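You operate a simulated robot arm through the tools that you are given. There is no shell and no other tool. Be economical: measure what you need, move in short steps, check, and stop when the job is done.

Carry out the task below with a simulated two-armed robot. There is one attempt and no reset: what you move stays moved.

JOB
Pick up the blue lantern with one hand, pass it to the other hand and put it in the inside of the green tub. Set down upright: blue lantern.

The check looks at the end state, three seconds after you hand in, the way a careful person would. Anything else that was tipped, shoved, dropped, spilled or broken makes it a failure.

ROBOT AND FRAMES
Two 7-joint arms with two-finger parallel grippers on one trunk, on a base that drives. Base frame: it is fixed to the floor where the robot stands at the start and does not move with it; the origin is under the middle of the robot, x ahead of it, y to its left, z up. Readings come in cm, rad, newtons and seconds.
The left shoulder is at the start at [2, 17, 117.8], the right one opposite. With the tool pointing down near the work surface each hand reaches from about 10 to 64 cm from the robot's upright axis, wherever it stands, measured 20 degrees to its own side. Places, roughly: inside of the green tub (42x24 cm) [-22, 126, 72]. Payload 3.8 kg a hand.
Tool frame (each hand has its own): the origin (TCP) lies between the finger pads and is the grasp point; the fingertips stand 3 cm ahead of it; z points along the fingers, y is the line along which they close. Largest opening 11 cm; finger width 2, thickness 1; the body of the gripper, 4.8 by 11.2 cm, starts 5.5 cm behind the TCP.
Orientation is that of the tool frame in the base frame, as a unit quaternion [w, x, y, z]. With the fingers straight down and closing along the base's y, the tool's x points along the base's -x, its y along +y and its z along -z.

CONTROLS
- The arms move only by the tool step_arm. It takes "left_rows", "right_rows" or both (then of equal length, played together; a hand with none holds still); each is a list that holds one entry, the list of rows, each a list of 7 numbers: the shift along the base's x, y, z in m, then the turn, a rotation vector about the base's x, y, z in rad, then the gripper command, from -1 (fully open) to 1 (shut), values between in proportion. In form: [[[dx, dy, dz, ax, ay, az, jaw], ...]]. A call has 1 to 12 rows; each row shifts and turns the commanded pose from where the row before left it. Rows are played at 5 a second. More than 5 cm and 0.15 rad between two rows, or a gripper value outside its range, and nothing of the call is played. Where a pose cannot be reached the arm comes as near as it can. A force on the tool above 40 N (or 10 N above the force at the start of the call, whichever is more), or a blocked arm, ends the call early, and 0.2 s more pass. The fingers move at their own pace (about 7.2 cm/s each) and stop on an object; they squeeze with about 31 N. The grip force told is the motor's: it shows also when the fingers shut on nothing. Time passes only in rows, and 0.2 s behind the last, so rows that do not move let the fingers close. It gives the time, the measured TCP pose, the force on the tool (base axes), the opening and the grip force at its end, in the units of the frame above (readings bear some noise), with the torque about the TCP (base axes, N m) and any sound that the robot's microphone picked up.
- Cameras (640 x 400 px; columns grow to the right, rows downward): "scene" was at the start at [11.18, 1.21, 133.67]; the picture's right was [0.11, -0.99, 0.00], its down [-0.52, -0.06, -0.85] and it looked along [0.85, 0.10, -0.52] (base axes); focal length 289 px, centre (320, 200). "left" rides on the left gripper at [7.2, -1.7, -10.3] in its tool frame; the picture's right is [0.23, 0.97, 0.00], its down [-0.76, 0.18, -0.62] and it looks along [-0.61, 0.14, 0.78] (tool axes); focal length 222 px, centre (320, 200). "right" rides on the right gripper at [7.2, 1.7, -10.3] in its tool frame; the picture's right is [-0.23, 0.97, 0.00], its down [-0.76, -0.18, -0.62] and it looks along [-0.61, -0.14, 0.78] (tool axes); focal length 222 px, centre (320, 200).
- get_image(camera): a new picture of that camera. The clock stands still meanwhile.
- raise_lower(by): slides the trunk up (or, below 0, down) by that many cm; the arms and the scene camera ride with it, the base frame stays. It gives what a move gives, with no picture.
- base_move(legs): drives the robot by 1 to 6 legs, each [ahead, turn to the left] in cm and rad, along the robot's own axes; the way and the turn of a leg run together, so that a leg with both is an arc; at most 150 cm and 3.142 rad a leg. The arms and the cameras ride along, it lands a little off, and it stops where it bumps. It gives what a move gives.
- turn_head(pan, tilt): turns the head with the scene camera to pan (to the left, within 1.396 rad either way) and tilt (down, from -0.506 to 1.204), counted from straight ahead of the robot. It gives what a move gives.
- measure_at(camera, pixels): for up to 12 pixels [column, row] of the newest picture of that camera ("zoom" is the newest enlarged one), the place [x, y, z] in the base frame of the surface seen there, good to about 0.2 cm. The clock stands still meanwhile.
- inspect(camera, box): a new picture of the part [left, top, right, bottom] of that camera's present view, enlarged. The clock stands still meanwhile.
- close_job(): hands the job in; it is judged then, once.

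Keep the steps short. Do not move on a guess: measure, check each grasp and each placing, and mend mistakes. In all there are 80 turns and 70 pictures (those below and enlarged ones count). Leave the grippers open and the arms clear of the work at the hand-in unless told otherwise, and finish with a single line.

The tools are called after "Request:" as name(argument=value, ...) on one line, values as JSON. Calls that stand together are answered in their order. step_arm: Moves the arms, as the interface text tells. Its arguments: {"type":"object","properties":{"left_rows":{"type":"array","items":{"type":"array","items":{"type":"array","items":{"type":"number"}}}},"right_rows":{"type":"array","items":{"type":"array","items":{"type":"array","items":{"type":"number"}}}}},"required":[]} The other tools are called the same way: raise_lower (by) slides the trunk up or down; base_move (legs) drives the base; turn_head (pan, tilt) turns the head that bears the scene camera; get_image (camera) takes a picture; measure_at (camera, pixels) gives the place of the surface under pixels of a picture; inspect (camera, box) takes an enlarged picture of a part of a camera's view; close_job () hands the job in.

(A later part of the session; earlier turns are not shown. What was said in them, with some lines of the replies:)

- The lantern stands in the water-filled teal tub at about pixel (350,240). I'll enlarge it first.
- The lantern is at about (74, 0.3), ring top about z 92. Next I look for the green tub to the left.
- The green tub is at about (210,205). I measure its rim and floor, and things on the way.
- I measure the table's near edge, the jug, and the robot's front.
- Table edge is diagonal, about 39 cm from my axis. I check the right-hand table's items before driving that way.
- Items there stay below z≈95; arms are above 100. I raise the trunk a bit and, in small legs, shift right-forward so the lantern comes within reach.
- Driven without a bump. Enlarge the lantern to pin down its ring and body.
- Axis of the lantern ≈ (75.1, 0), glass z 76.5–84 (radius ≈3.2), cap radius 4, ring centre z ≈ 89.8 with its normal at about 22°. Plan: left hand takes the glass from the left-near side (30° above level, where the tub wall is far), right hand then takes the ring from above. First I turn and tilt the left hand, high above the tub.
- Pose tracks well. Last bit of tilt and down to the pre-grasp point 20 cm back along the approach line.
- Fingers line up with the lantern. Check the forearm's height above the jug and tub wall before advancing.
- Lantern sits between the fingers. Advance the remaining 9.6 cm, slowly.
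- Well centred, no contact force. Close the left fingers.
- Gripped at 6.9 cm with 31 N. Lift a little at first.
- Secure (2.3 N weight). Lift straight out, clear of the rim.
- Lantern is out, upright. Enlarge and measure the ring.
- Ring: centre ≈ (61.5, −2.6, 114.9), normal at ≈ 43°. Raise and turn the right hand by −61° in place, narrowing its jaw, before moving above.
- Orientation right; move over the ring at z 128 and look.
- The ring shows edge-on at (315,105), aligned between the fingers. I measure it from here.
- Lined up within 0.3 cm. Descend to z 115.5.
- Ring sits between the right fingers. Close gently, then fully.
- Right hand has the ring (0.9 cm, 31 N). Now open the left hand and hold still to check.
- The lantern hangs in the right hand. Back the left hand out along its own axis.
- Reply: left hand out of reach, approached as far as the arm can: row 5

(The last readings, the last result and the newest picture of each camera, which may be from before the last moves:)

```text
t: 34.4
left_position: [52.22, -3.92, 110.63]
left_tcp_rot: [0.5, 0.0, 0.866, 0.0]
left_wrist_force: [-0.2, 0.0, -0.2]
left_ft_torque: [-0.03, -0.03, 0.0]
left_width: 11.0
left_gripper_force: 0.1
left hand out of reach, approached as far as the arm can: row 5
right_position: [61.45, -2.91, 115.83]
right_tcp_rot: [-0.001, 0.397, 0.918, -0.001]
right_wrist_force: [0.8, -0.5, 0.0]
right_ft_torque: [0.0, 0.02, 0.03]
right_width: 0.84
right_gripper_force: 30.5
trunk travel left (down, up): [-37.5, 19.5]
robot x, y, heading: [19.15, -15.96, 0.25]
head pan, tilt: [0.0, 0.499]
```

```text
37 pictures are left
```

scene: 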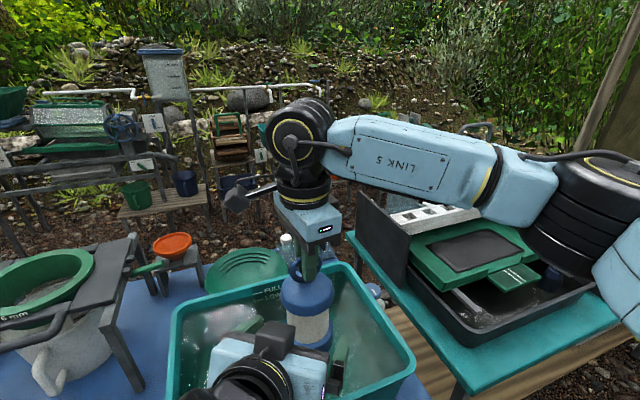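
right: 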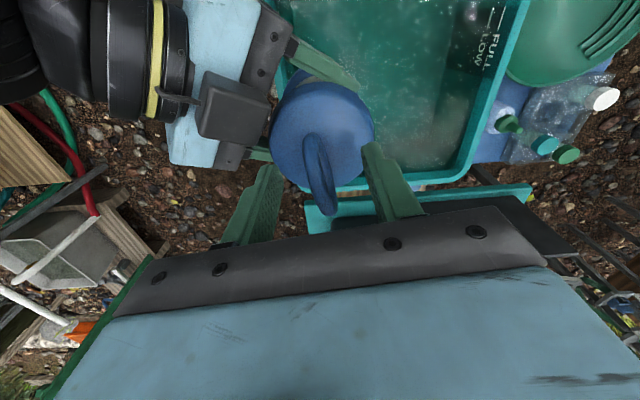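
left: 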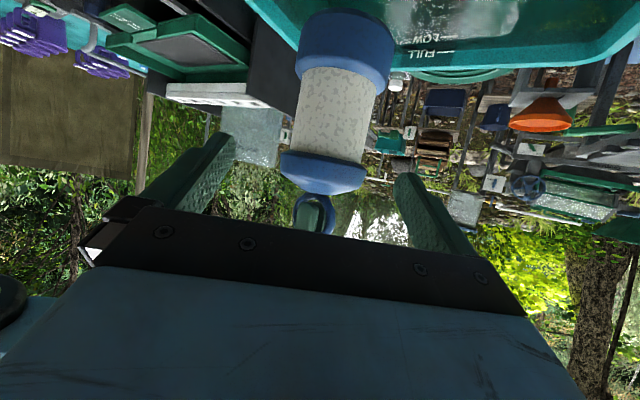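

The lantern hangs free and upright. Move the left hand off to the left and tilt it back down (z ~112).

Request:
step_arm(left_rows=[[[0, 0.04, 0, 0, 0, 0, -1], [0, 0.04, 0, 0, 0, 0, -1], [0, 0.04, 0, 0, 0, 0, -1], [0, 0.04, 0, 0, 0, 0, -1], [0, 0.04, 0, 0, 0.13, 0, -1], [0, 0.04, 0, 0, 0.13, 0, -1], [0, 0.02, 0, 0, 0.13, 0, -1], [0, 0, 0.01, 0, 0.13, 0, -1], [0, 0, 0.01, 0, 0.13, 0, -1], [0, 0, 0.01, 0, 0.13, 0, -1], [0, 0, 0.01, 0, 0.13, 0, -1], [0, 0, 0.01, 0, 0.13, 0, -1]]])

Request:
get_image(camera="scene")

```text
t: 37.0
left_position: [54.78, 21.47, 114.3]
left_tcp_rot: [0.003, -0.001, 1.0, -0.001]
left_wrist_force: [1.2, -1.1, 0.2]
left_ft_torque: [0.01, 0.0, 0.01]
left_width: 10.98
left_gripper_force: 0.1
left hand out of reach, approached as far as the arm can: row 1, 2, 3
right_position: [61.52, -2.95, 115.79]
right_tcp_rot: [0.0, 0.396, 0.918, 0.0]
right_wrist_force: [-0.6, 0.2, 0.3]
right_ft_torque: [-0.02, 0.02, 0.0]
right_width: 0.84
right_gripper_force: 31.0
trunk travel left (down, up): [-37.5, 19.5]
robot x, y, heading: [18.94, -16.2, 0.253]
head pan, tilt: [0.0, 0.499]
```

```text
36 pictures are left
```

scene: 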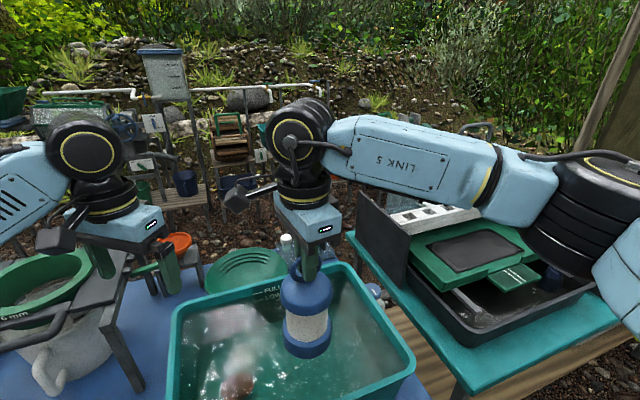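

Lantern held alone by the right hand, upright. The benches run along a diagonal line; the green tub is about 1.4 m further along it. Raise the trunk, turn left in place to look along the way.

Request:
raise_lower(by=12)

Request:
base_move(legs=[[0, 0.9], [0, 1.05]])

Request:
turn_head(pan=0.0, tilt=0.5)

Request:
get_image(camera="scene")

```text
t: 38.5
left_position: [54.71, 21.48, 126.32]
left_tcp_rot: [0.002, 0.0, 1.0, 0.0]
left_wrist_force: [-0.6, 0.3, -0.2]
left_ft_torque: [0.0, 0.0, 0.03]
left_width: 10.99
left_gripper_force: 0.1
right_position: [61.59, -2.86, 127.74]
right_tcp_rot: [0.0, 0.397, 0.918, 0.0]
right_wrist_force: [0.9, 0.6, -2.8]
right_ft_torque: [-0.01, 0.03, 0.03]
right_width: 0.88
right_gripper_force: 31.0
trunk travel left (down, up): [-49.5, 7.5]
robot x, y, heading: [19.23, -16.19, 0.25]
head pan, tilt: [0.0, 0.499]
```

```text
t: 43.9
left_position: [-28.94, 3.15, 126.37]
left_tcp_rot: [-0.001, 0.829, -0.559, -0.003]
left_wrist_force: [-0.2, 0.1, 0.5]
left_ft_torque: [0.03, -0.01, -0.03]
left_width: 10.99
left_gripper_force: 0.0
right_position: [-8.94, 18.62, 127.91]
right_tcp_rot: [0.0, -0.539, 0.842, 0.001]
right_wrist_force: [0.4, 0.1, -2.5]
right_ft_torque: [-0.02, -0.02, -0.01]
right_width: 0.84
right_gripper_force: 31.2
trunk travel left (down, up): [-49.5, 7.5]
robot x, y, heading: [19.38, -15.82, 2.207]
head pan, tilt: [0.0, 0.499]
```

```text
t: 44.5
left_position: [-28.88, 3.17, 126.35]
left_tcp_rot: [-0.002, 0.829, -0.559, -0.003]
left_wrist_force: [-0.5, 0.0, -0.7]
left_ft_torque: [-0.01, -0.04, -0.02]
left_width: 11.0
left_gripper_force: 0.0
right_position: [-8.96, 18.51, 127.78]
right_tcp_rot: [0.0, -0.539, 0.842, 0.0]
right_wrist_force: [-0.4, 0.3, -2.7]
right_ft_torque: [0.03, 0.02, 0.0]
right_width: 0.85
right_gripper_force: 30.8
trunk travel left (down, up): [-49.5, 7.5]
robot x, y, heading: [19.46, -15.91, 2.207]
head pan, tilt: [0.0, 0.499]
```

```text
35 pictures are left
```

scene: 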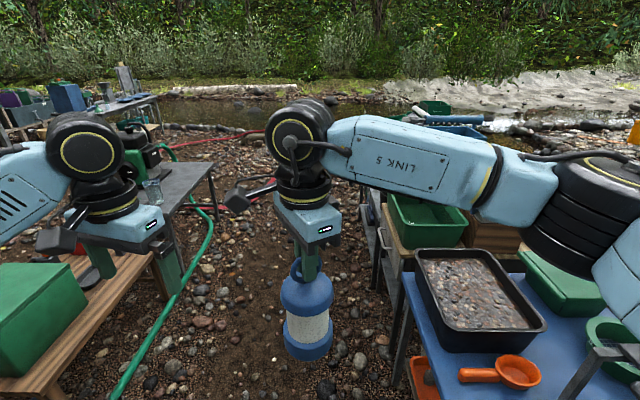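

There's a corridor between tables. Measure its sides.

Request:
measure_at(camera="scene", pixels=[[148, 260], [60, 385], [212, 165], [155, 190], [90, 310], [20, 290], [403, 275], [372, 215], [395, 345], [215, 270], [410, 200], [205, 235]])

Request:
turn_head(pan=-0.4, tilt=0.75)

Request:
get_image(camera="scene")

Request:
turn_head(pan=0.7, tilt=0.75)

Request:
get_image(camera="scene")

```text
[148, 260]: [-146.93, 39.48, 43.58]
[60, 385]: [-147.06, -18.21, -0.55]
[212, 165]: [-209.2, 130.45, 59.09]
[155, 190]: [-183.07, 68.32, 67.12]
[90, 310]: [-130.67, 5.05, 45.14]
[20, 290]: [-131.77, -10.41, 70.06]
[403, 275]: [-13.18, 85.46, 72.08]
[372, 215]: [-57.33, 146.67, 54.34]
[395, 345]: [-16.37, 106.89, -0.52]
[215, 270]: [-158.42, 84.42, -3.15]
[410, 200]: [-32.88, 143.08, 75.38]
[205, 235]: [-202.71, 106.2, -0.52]
```

```text
t: 45.4
left_position: [-28.85, 3.19, 126.39]
left_tcp_rot: [-0.002, 0.829, -0.559, -0.003]
left_wrist_force: [-1.0, 0.5, 0.5]
left_ft_torque: [0.03, 0.02, 0.02]
left_width: 10.99
left_gripper_force: 0.0
right_position: [-8.89, 18.59, 127.75]
right_tcp_rot: [0.0, -0.539, 0.842, 0.001]
right_wrist_force: [0.9, 0.1, -2.0]
right_ft_torque: [-0.01, 0.05, -0.01]
right_width: 0.85
right_gripper_force: 31.4
trunk travel left (down, up): [-49.5, 7.5]
robot x, y, heading: [19.13, -15.88, 2.21]
head pan, tilt: [-0.4, 0.75]
```

```text
34 pictures are left
```

scene: 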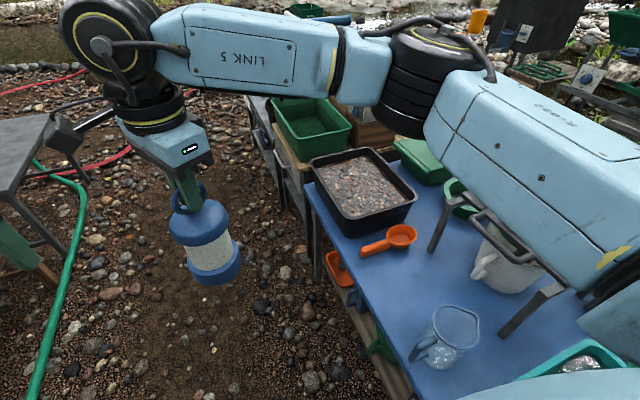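

```text
t: 46.7
left_position: [-29.02, 3.21, 126.37]
left_tcp_rot: [-0.002, 0.829, -0.559, -0.003]
left_wrist_force: [0.6, -0.5, 0.4]
left_ft_torque: [-0.02, 0.01, -0.01]
left_width: 11.0
left_gripper_force: 0.0
right_position: [-8.9, 18.63, 127.81]
right_tcp_rot: [0.0, -0.539, 0.843, 0.0]
right_wrist_force: [-0.3, 0.4, -3.0]
right_ft_torque: [0.01, -0.01, 0.0]
right_width: 0.86
right_gripper_force: 31.8
trunk travel left (down, up): [-49.5, 7.5]
robot x, y, heading: [18.84, -16.0, 2.204]
head pan, tilt: [0.7, 0.75]
```

```text
33 pictures are left
```

scene: 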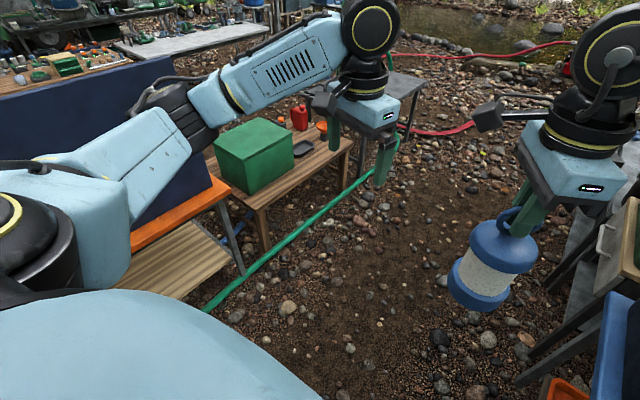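

Corridor is wide (left side n≈−80 and beyond). Shift away from the right-hand benches by an S, then check the right elbow's clearance.

Request:
base_move(legs=[[0, 0.25], [60, 0], [0, -0.25]])

Request:
turn_head(pan=-0.6, tilt=0.6)

Request:
get_image(camera="scene")

```text
t: 51.8
left_position: [-74.6, 40.99, 126.46]
left_tcp_rot: [-0.002, 0.827, -0.562, -0.003]
left_wrist_force: [0.0, -0.1, -0.2]
left_ft_torque: [-0.02, 0.0, -0.03]
left_width: 11.0
left_gripper_force: 0.1
right_position: [-54.58, 56.16, 127.76]
right_tcp_rot: [0.0, -0.536, 0.844, 0.0]
right_wrist_force: [0.6, 0.2, -1.8]
right_ft_torque: [0.0, -0.01, -0.02]
right_width: 0.88
right_gripper_force: 30.8
trunk travel left (down, up): [-49.5, 7.5]
robot x, y, heading: [-26.9, 21.98, 2.206]
head pan, tilt: [0.7, 0.75]
```

```text
t: 53.3
left_position: [-74.55, 41.01, 126.36]
left_tcp_rot: [-0.002, 0.827, -0.562, -0.002]
left_wrist_force: [0.1, 0.0, 0.0]
left_ft_torque: [-0.02, -0.01, 0.01]
left_width: 10.99
left_gripper_force: 0.1
right_position: [-54.62, 56.13, 127.73]
right_tcp_rot: [0.0, -0.536, 0.844, 0.0]
right_wrist_force: [-0.2, 0.3, -3.1]
right_ft_torque: [0.03, -0.02, 0.0]
right_width: 0.85
right_gripper_force: 31.7
trunk travel left (down, up): [-49.5, 7.5]
robot x, y, heading: [-26.9, 21.68, 2.201]
head pan, tilt: [-0.6, 0.6]
```

```text
32 pictures are left
```

scene: 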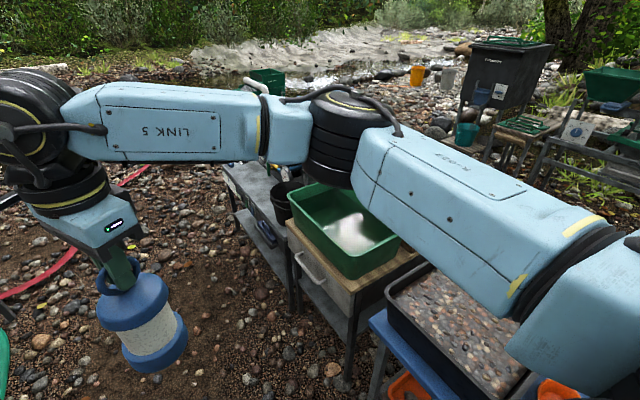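

Request:
measure_at(camera="scene", pixels=[[333, 180], [345, 105], [470, 240], [420, 150], [345, 280], [398, 242], [287, 188], [290, 225], [355, 380], [350, 230], [315, 260]])

```text
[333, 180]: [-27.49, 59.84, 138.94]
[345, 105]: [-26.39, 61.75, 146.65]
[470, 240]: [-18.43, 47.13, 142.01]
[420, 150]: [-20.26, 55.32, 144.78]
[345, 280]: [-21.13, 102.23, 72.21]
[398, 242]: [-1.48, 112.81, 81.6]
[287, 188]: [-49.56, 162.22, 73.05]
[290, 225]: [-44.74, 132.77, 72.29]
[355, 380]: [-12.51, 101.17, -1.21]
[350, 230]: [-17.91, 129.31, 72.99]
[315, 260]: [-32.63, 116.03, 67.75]
```

The elbow is at z≈139, far above everything. Drive on 92 cm and turn to face the green tub.

Request:
base_move(legs=[[92, 0], [0, -1.57]])

Request:
turn_head(pan=-0.1, tilt=0.75)

Request:
get_image(camera="scene")

```text
t: 62.0
left_position: [-62.38, 145.08, 126.46]
left_tcp_rot: [0.003, -0.189, 0.982, 0.001]
left_wrist_force: [-0.4, 1.5, -0.3]
left_ft_torque: [0.01, -0.03, 0.01]
left_width: 10.99
left_gripper_force: 0.0
right_position: [-47.15, 124.97, 127.69]
right_tcp_rot: [0.0, 0.216, 0.976, 0.0]
right_wrist_force: [0.5, -0.8, -3.2]
right_ft_torque: [-0.01, -0.04, -0.01]
right_width: 0.84
right_gripper_force: 30.9
trunk travel left (down, up): [-49.5, 7.5]
robot x, y, heading: [-81.62, 97.3, 0.639]
head pan, tilt: [-0.6, 0.6]
```

```text
t: 62.9
left_position: [-62.37, 145.02, 126.35]
left_tcp_rot: [0.003, -0.189, 0.982, 0.0]
left_wrist_force: [-0.3, 0.0, -0.1]
left_ft_torque: [0.01, 0.0, 0.02]
left_width: 11.01
left_gripper_force: 0.1
right_position: [-47.27, 125.01, 127.81]
right_tcp_rot: [0.0, 0.217, 0.976, -0.001]
right_wrist_force: [0.7, 0.1, -3.1]
right_ft_torque: [-0.01, 0.02, -0.02]
right_width: 0.86
right_gripper_force: 31.2
trunk travel left (down, up): [-49.5, 7.5]
robot x, y, heading: [-81.48, 97.33, 0.632]
head pan, tilt: [-0.099, 0.75]
```

```text
31 pictures are left
```

scene: 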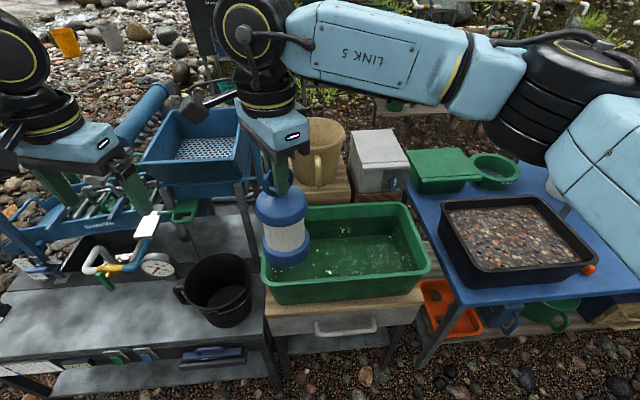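

The tub is straight ahead. Drive 13 cm closer, then measure the tub.

Request:
base_move(legs=[[13, 0]])

Request:
get_image(camera="scene")

```text
t: 64.2
left_position: [-51.95, 152.68, 126.38]
left_tcp_rot: [0.004, -0.188, 0.982, 0.0]
left_wrist_force: [0.1, -0.2, 0.8]
left_ft_torque: [0.02, 0.03, 0.04]
left_width: 11.04
left_gripper_force: 0.0
right_position: [-36.7, 132.63, 127.75]
right_tcp_rot: [0.0, 0.217, 0.976, 0.0]
right_wrist_force: [0.1, -0.1, -2.5]
right_ft_torque: [0.01, 0.0, 0.0]
right_width: 0.84
right_gripper_force: 31.3
trunk travel left (down, up): [-49.5, 7.5]
robot x, y, heading: [-71.25, 105.0, 0.629]
head pan, tilt: [-0.099, 0.75]
```

```text
30 pictures are left
```

scene: 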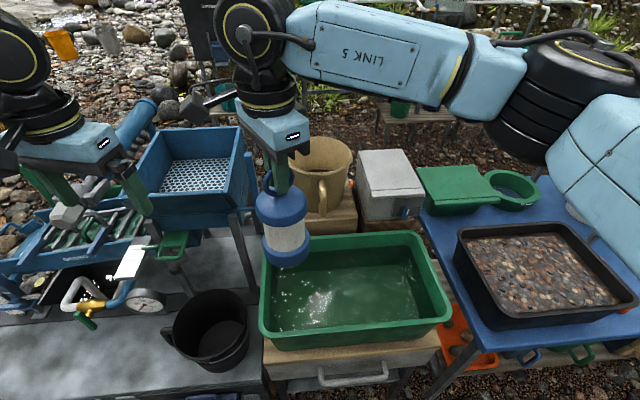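

Request:
measure_at(camera="scene", pixels=[[265, 330], [445, 315], [408, 236], [272, 245], [340, 300], [380, 290], [320, 290], [345, 270], [280, 212], [286, 262], [325, 150], [345, 315]])

Request:
inspect(camera="scene", box=[230, 150, 350, 280])

```text
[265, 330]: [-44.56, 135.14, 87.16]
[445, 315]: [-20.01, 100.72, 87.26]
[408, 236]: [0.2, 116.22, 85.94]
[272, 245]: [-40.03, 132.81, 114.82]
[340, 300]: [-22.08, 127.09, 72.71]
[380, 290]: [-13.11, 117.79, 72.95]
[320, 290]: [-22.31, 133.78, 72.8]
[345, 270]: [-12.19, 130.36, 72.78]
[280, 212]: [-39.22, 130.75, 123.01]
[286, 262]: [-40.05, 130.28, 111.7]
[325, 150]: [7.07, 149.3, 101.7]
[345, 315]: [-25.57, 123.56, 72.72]
```

```text
3.08 times, centred on (290, 215) of scene
```

zoom: 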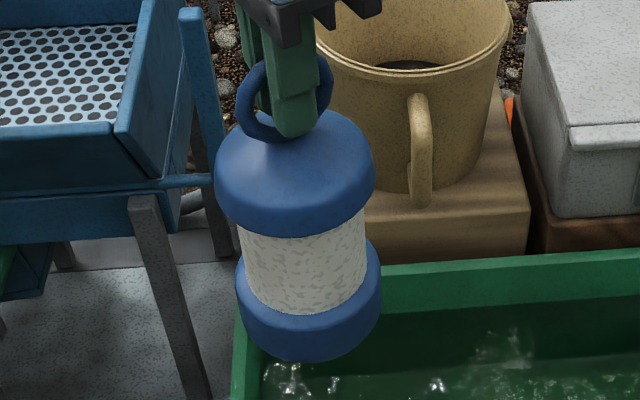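

Tub floor z≈72.8, rim 87. The lantern bottom hangs 18 cm below the right TCP. Move it over the tub centre.

Request:
step_arm(right_rows=[[[0.03, -0.0135, 0, 0, 0, 0, 1], [0.03, -0.0135, 0, 0, 0, 0, 1], [0.03, -0.0135, 0, 0, 0, 0, 1], [0.03, -0.0135, 0, 0, 0, 0, 1], [0.027, -0.012, 0, 0, 0, 0, 1], [0, 0, 0, 0, 0, 0, 1]]])

Request:
get_image(camera="scene")

Request:
get_image(camera="left")

```text
t: 65.6
left_position: [-52.03, 152.63, 126.39]
left_tcp_rot: [0.003, -0.188, 0.982, 0.001]
left_wrist_force: [0.8, -0.6, -0.4]
left_ft_torque: [0.0, 0.0, -0.01]
left_width: 11.04
left_gripper_force: 0.1
right_position: [-22.21, 125.94, 127.77]
right_tcp_rot: [0.0, 0.217, 0.976, 0.0]
right_wrist_force: [-0.7, -0.1, -3.0]
right_ft_torque: [-0.02, 0.01, 0.03]
right_width: 0.84
right_gripper_force: 31.3
trunk travel left (down, up): [-49.5, 7.5]
robot x, y, heading: [-71.01, 104.94, 0.633]
head pan, tilt: [-0.099, 0.75]
```

```text
28 pictures are left
```

scene: 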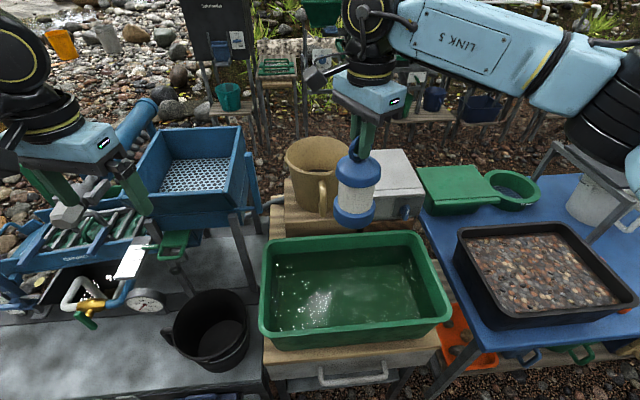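

```text
27 pictures are left
```

left: 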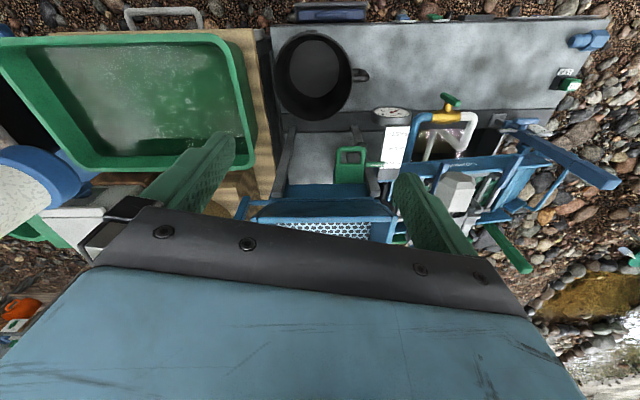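

Request:
measure_at(camera="scene", pixels=[[185, 130], [240, 132], [150, 200], [70, 215], [130, 105], [335, 168], [378, 172], [357, 180], [338, 212], [371, 216], [355, 222]])

Request:
step_arm(right_rows=[[[0, 0, -0.03, 0, 0, 0, 1], [0, 0, -0.03, 0, 0, 0, 1], [0, 0, -0.03, 0, 0, 0, 1], [0, 0, -0.03, 0, 0, 0, 1], [0, 0, -0.03, 0, 0, 0, 1], [0, 0, -0.02, 0, 0, 0, 1]]])

Request:
get_image(camera="scene")

```text
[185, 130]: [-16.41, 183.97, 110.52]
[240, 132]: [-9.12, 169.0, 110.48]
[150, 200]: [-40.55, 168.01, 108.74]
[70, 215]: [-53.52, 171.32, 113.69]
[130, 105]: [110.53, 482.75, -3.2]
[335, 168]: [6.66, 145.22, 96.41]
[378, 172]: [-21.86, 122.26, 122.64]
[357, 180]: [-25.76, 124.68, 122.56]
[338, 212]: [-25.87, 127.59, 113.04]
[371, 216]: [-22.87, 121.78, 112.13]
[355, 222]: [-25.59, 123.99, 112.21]
```

```text
t: 67.0
left_position: [-51.93, 152.7, 126.42]
left_tcp_rot: [0.004, -0.188, 0.982, 0.001]
left_wrist_force: [-1.2, -0.4, -0.6]
left_ft_torque: [0.02, 0.0, 0.04]
left_width: 10.99
left_gripper_force: 0.0
right_position: [-22.12, 125.92, 110.71]
right_tcp_rot: [-0.001, 0.217, 0.976, 0.0]
right_wrist_force: [0.1, -0.2, -1.6]
right_ft_torque: [0.01, 0.0, 0.03]
right_width: 0.87
right_gripper_force: 31.2
trunk travel left (down, up): [-49.5, 7.5]
robot x, y, heading: [-71.4, 105.32, 0.633]
head pan, tilt: [-0.099, 0.75]
```

```text
26 pictures are left
```

scene: 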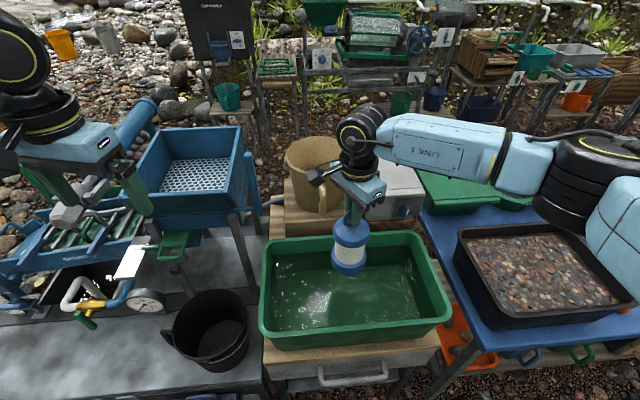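

Smooth descent; lantern bottom ≈ 92.6. Check elbow clearance and uprightness.

Request:
measure_at(camera="scene", pixels=[[565, 215], [545, 180], [515, 185], [585, 230], [440, 175], [350, 250], [348, 270]])

Request:
inspect(camera="scene", box=[300, 180, 400, 290])

```text
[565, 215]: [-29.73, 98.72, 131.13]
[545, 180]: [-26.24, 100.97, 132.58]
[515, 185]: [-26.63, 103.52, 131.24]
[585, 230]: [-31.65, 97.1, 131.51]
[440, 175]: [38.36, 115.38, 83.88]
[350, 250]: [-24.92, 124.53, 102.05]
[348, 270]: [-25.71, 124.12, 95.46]
```

```text
3.64 times, centred on (350, 235) of scene
```

zoom: 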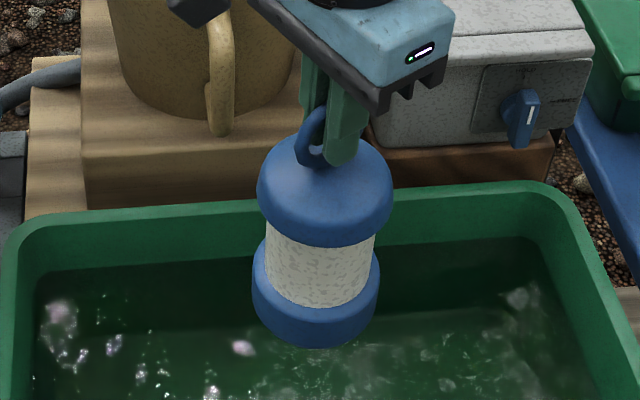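

Upright (the lean matches perspective). Lower into the tub to just above the floor.

Request:
step_arm(right_rows=[[[0, 0, -0.03, 0, 0, 0, 1], [0, 0, -0.03, 0, 0, 0, 1], [0, 0, -0.03, 0, 0, 0, 1], [0, 0, -0.03, 0, 0, 0, 1], [0, 0, -0.025, 0, 0, 0, 1], [0, 0, -0.02, 0, 0, 0, 1], [0, 0, -0.015, 0, 0, 0, 1], [0, 0, 0, 0, 0, 0, 1]]])

Request:
inspect(camera="scene", box=[270, 210, 430, 340])

```text
t: 68.8
left_position: [-51.99, 152.59, 126.44]
left_tcp_rot: [0.003, -0.188, 0.982, 0.0]
left_wrist_force: [-0.5, 0.0, -0.3]
left_ft_torque: [0.01, 0.05, 0.02]
left_width: 10.98
left_gripper_force: 0.1
right_position: [-22.1, 125.88, 92.69]
right_tcp_rot: [0.0, 0.217, 0.976, 0.0]
right_wrist_force: [0.5, 1.0, -2.8]
right_ft_torque: [0.01, 0.01, -0.01]
right_width: 0.86
right_gripper_force: 31.0
trunk travel left (down, up): [-49.5, 7.5]
robot x, y, heading: [-71.18, 104.7, 0.635]
head pan, tilt: [-0.099, 0.75]
```

```text
3.08 times, centred on (350, 275) of scene
```

zoom: 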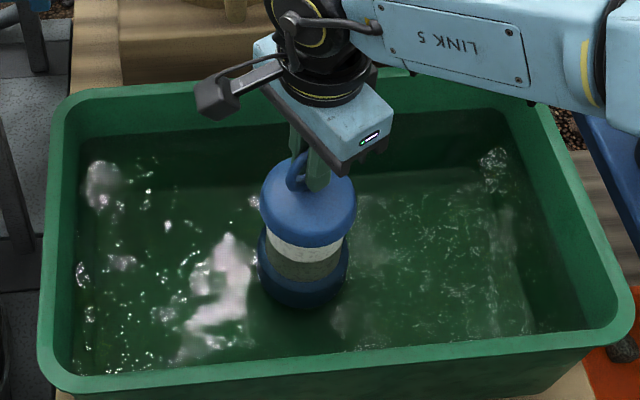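

Now creep down to contact, 3 mm per row.

Request:
step_arm(right_rows=[[[0, 0, -0.004, 0, 0, 0, 1], [0, 0, -0.004, 0, 0, 0, 1], [0, 0, -0.003, 0, 0, 0, 1], [0, 0, -0.003, 0, 0, 0, 1], [0, 0, 0, 0, 0, 0, 1]]])

```text
t: 70.0
left_position: [-51.95, 152.61, 126.41]
left_tcp_rot: [0.004, -0.188, 0.982, 0.001]
left_wrist_force: [1.3, -0.4, -0.1]
left_ft_torque: [-0.02, 0.01, 0.01]
left_width: 11.02
left_gripper_force: 0.1
right_position: [-22.15, 126.0, 91.52]
right_tcp_rot: [0.001, 0.217, 0.976, 0.0]
right_wrist_force: [-0.2, 0.0, -2.7]
right_ft_torque: [0.0, 0.02, 0.01]
right_width: 0.87
right_gripper_force: 31.7
trunk travel left (down, up): [-49.5, 7.5]
robot x, y, heading: [-71.2, 104.81, 0.634]
head pan, tilt: [-0.099, 0.75]
```

No contact yet (−2.7 N). Continue.

Request:
step_arm(right_rows=[[[0, 0, -0.002, 0, 0, 0, 1], [0, 0, -0.002, 0, 0, 0, 1], [0, 0, -0.002, 0, 0, 0, 1], [0, 0, 0, 0, 0, 0, 1]]])

```text
t: 71.0
left_position: [-52.09, 152.54, 126.5]
left_tcp_rot: [0.005, -0.189, 0.982, 0.0]
left_wrist_force: [-0.4, -0.4, 0.0]
left_ft_torque: [0.01, 0.03, -0.01]
left_width: 11.01
left_gripper_force: 0.0
right_position: [-22.11, 126.04, 90.82]
right_tcp_rot: [0.0, 0.217, 0.976, 0.001]
right_wrist_force: [-1.0, -0.8, 10.2]
right_ft_torque: [0.14, 0.21, 0.06]
right_width: 0.87
right_gripper_force: 30.9
trunk travel left (down, up): [-49.5, 7.5]
robot x, y, heading: [-71.15, 104.76, 0.632]
head pan, tilt: [-0.099, 0.75]
```

Contact at z 90.8 (10 N). Ease up 1 mm and open slowly.

Request:
step_arm(right_rows=[[[0, 0, 0.001, 0, 0, 0, 1], [0, 0, 0, 0, 0, 0, 0.7], [0, 0, 0, 0, 0, 0, 0.4], [0, 0, 0, 0, 0, 0, 0], [0, 0, 0, 0, 0, 0, 0], [0, 0, 0, 0, 0, 0, 0]]])

Request:
inspect(camera="scene", box=[290, 210, 410, 310])

Request:
get_image(camera="right")

```text
t: 72.4
left_position: [-52.06, 152.57, 126.37]
left_tcp_rot: [0.003, -0.188, 0.982, 0.001]
left_wrist_force: [-0.2, 0.0, -0.3]
left_ft_torque: [0.04, 0.0, 0.01]
left_width: 11.0
left_gripper_force: 0.1
right_position: [-22.01, 126.01, 90.89]
right_tcp_rot: [0.001, 0.217, 0.976, 0.0]
right_wrist_force: [-0.4, -0.7, -0.1]
right_ft_torque: [-0.04, 0.03, 0.01]
right_width: 5.51
right_gripper_force: 0.0
trunk travel left (down, up): [-49.5, 7.5]
robot x, y, heading: [-71.08, 104.69, 0.634]
head pan, tilt: [-0.099, 0.75]
```

```text
4.00 times, centred on (350, 260) of scene
```

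zoom: 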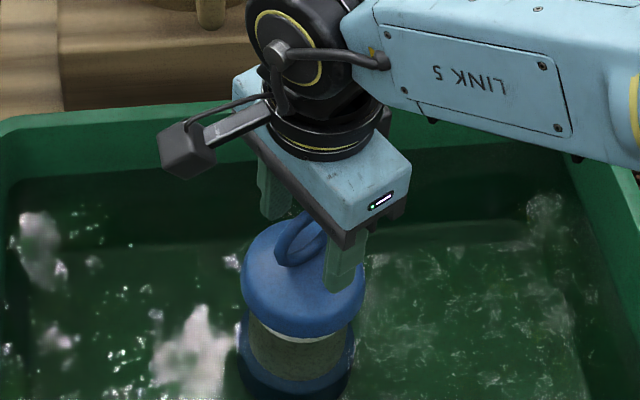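

```text
22 pictures are left
```

right: 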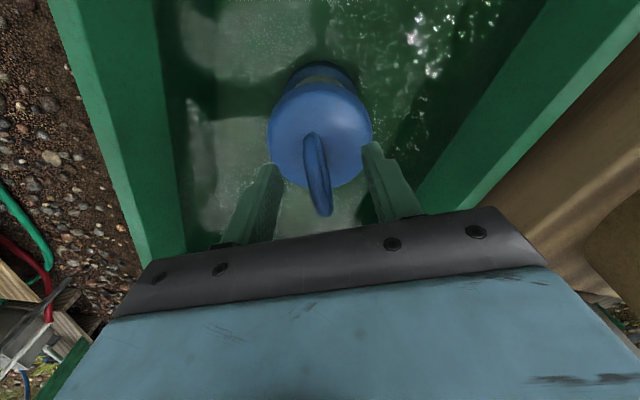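

The lantern stands upright by itself, fingers clear of the ring. Raise the right hand straight up.

Request:
step_arm(right_rows=[[[0, 0, 0.015, 0, 0, 0, 0], [0, 0, 0.02, 0, 0, 0, 0], [0, 0, 0.025, 0, 0, 0, 0], [0, 0, 0.03, 0, 0, 0, 0], [0, 0, 0.04, 0, 0, 0, 0], [0, 0, 0.04, 0, 0, 0, 0], [0, 0, 0.04, 0, 0, 0, -1], [0, 0, 0.04, 0, 0, 0, -1], [0, 0, 0.04, 0, 0, 0, -1], [0, 0, 0.03, 0, 0, 0, -1]]])

Request:
inspect(camera="scene", box=[240, 200, 480, 360])

```text
t: 74.6
left_position: [-51.94, 152.52, 126.36]
left_tcp_rot: [0.004, -0.188, 0.982, 0.001]
left_wrist_force: [0.1, -0.7, 0.1]
left_ft_torque: [-0.01, 0.0, 0.0]
left_width: 11.02
left_gripper_force: 0.0
right_position: [-22.05, 126.04, 123.11]
right_tcp_rot: [-0.001, 0.217, 0.976, 0.0]
right_wrist_force: [0.1, 0.7, -0.3]
right_ft_torque: [0.02, 0.04, -0.02]
right_width: 11.0
right_gripper_force: 0.1
trunk travel left (down, up): [-49.5, 7.5]
robot x, y, heading: [-71.16, 104.5, 0.636]
head pan, tilt: [-0.099, 0.75]
```

```text
2.50 times, centred on (360, 280) of scene
```

zoom: 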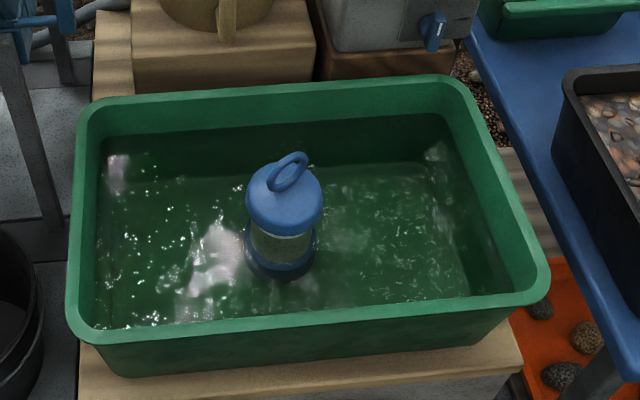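

The lantern stands upright in the middle of the green tub, both grippers are open and well above the work. Handing in.

Request:
close_job()

```text
The job is handed in.
```

The left hand picked up the blue lantern and passed it to the right hand, which set it upright on the floor of the green tub; nothing else was touched or moved.
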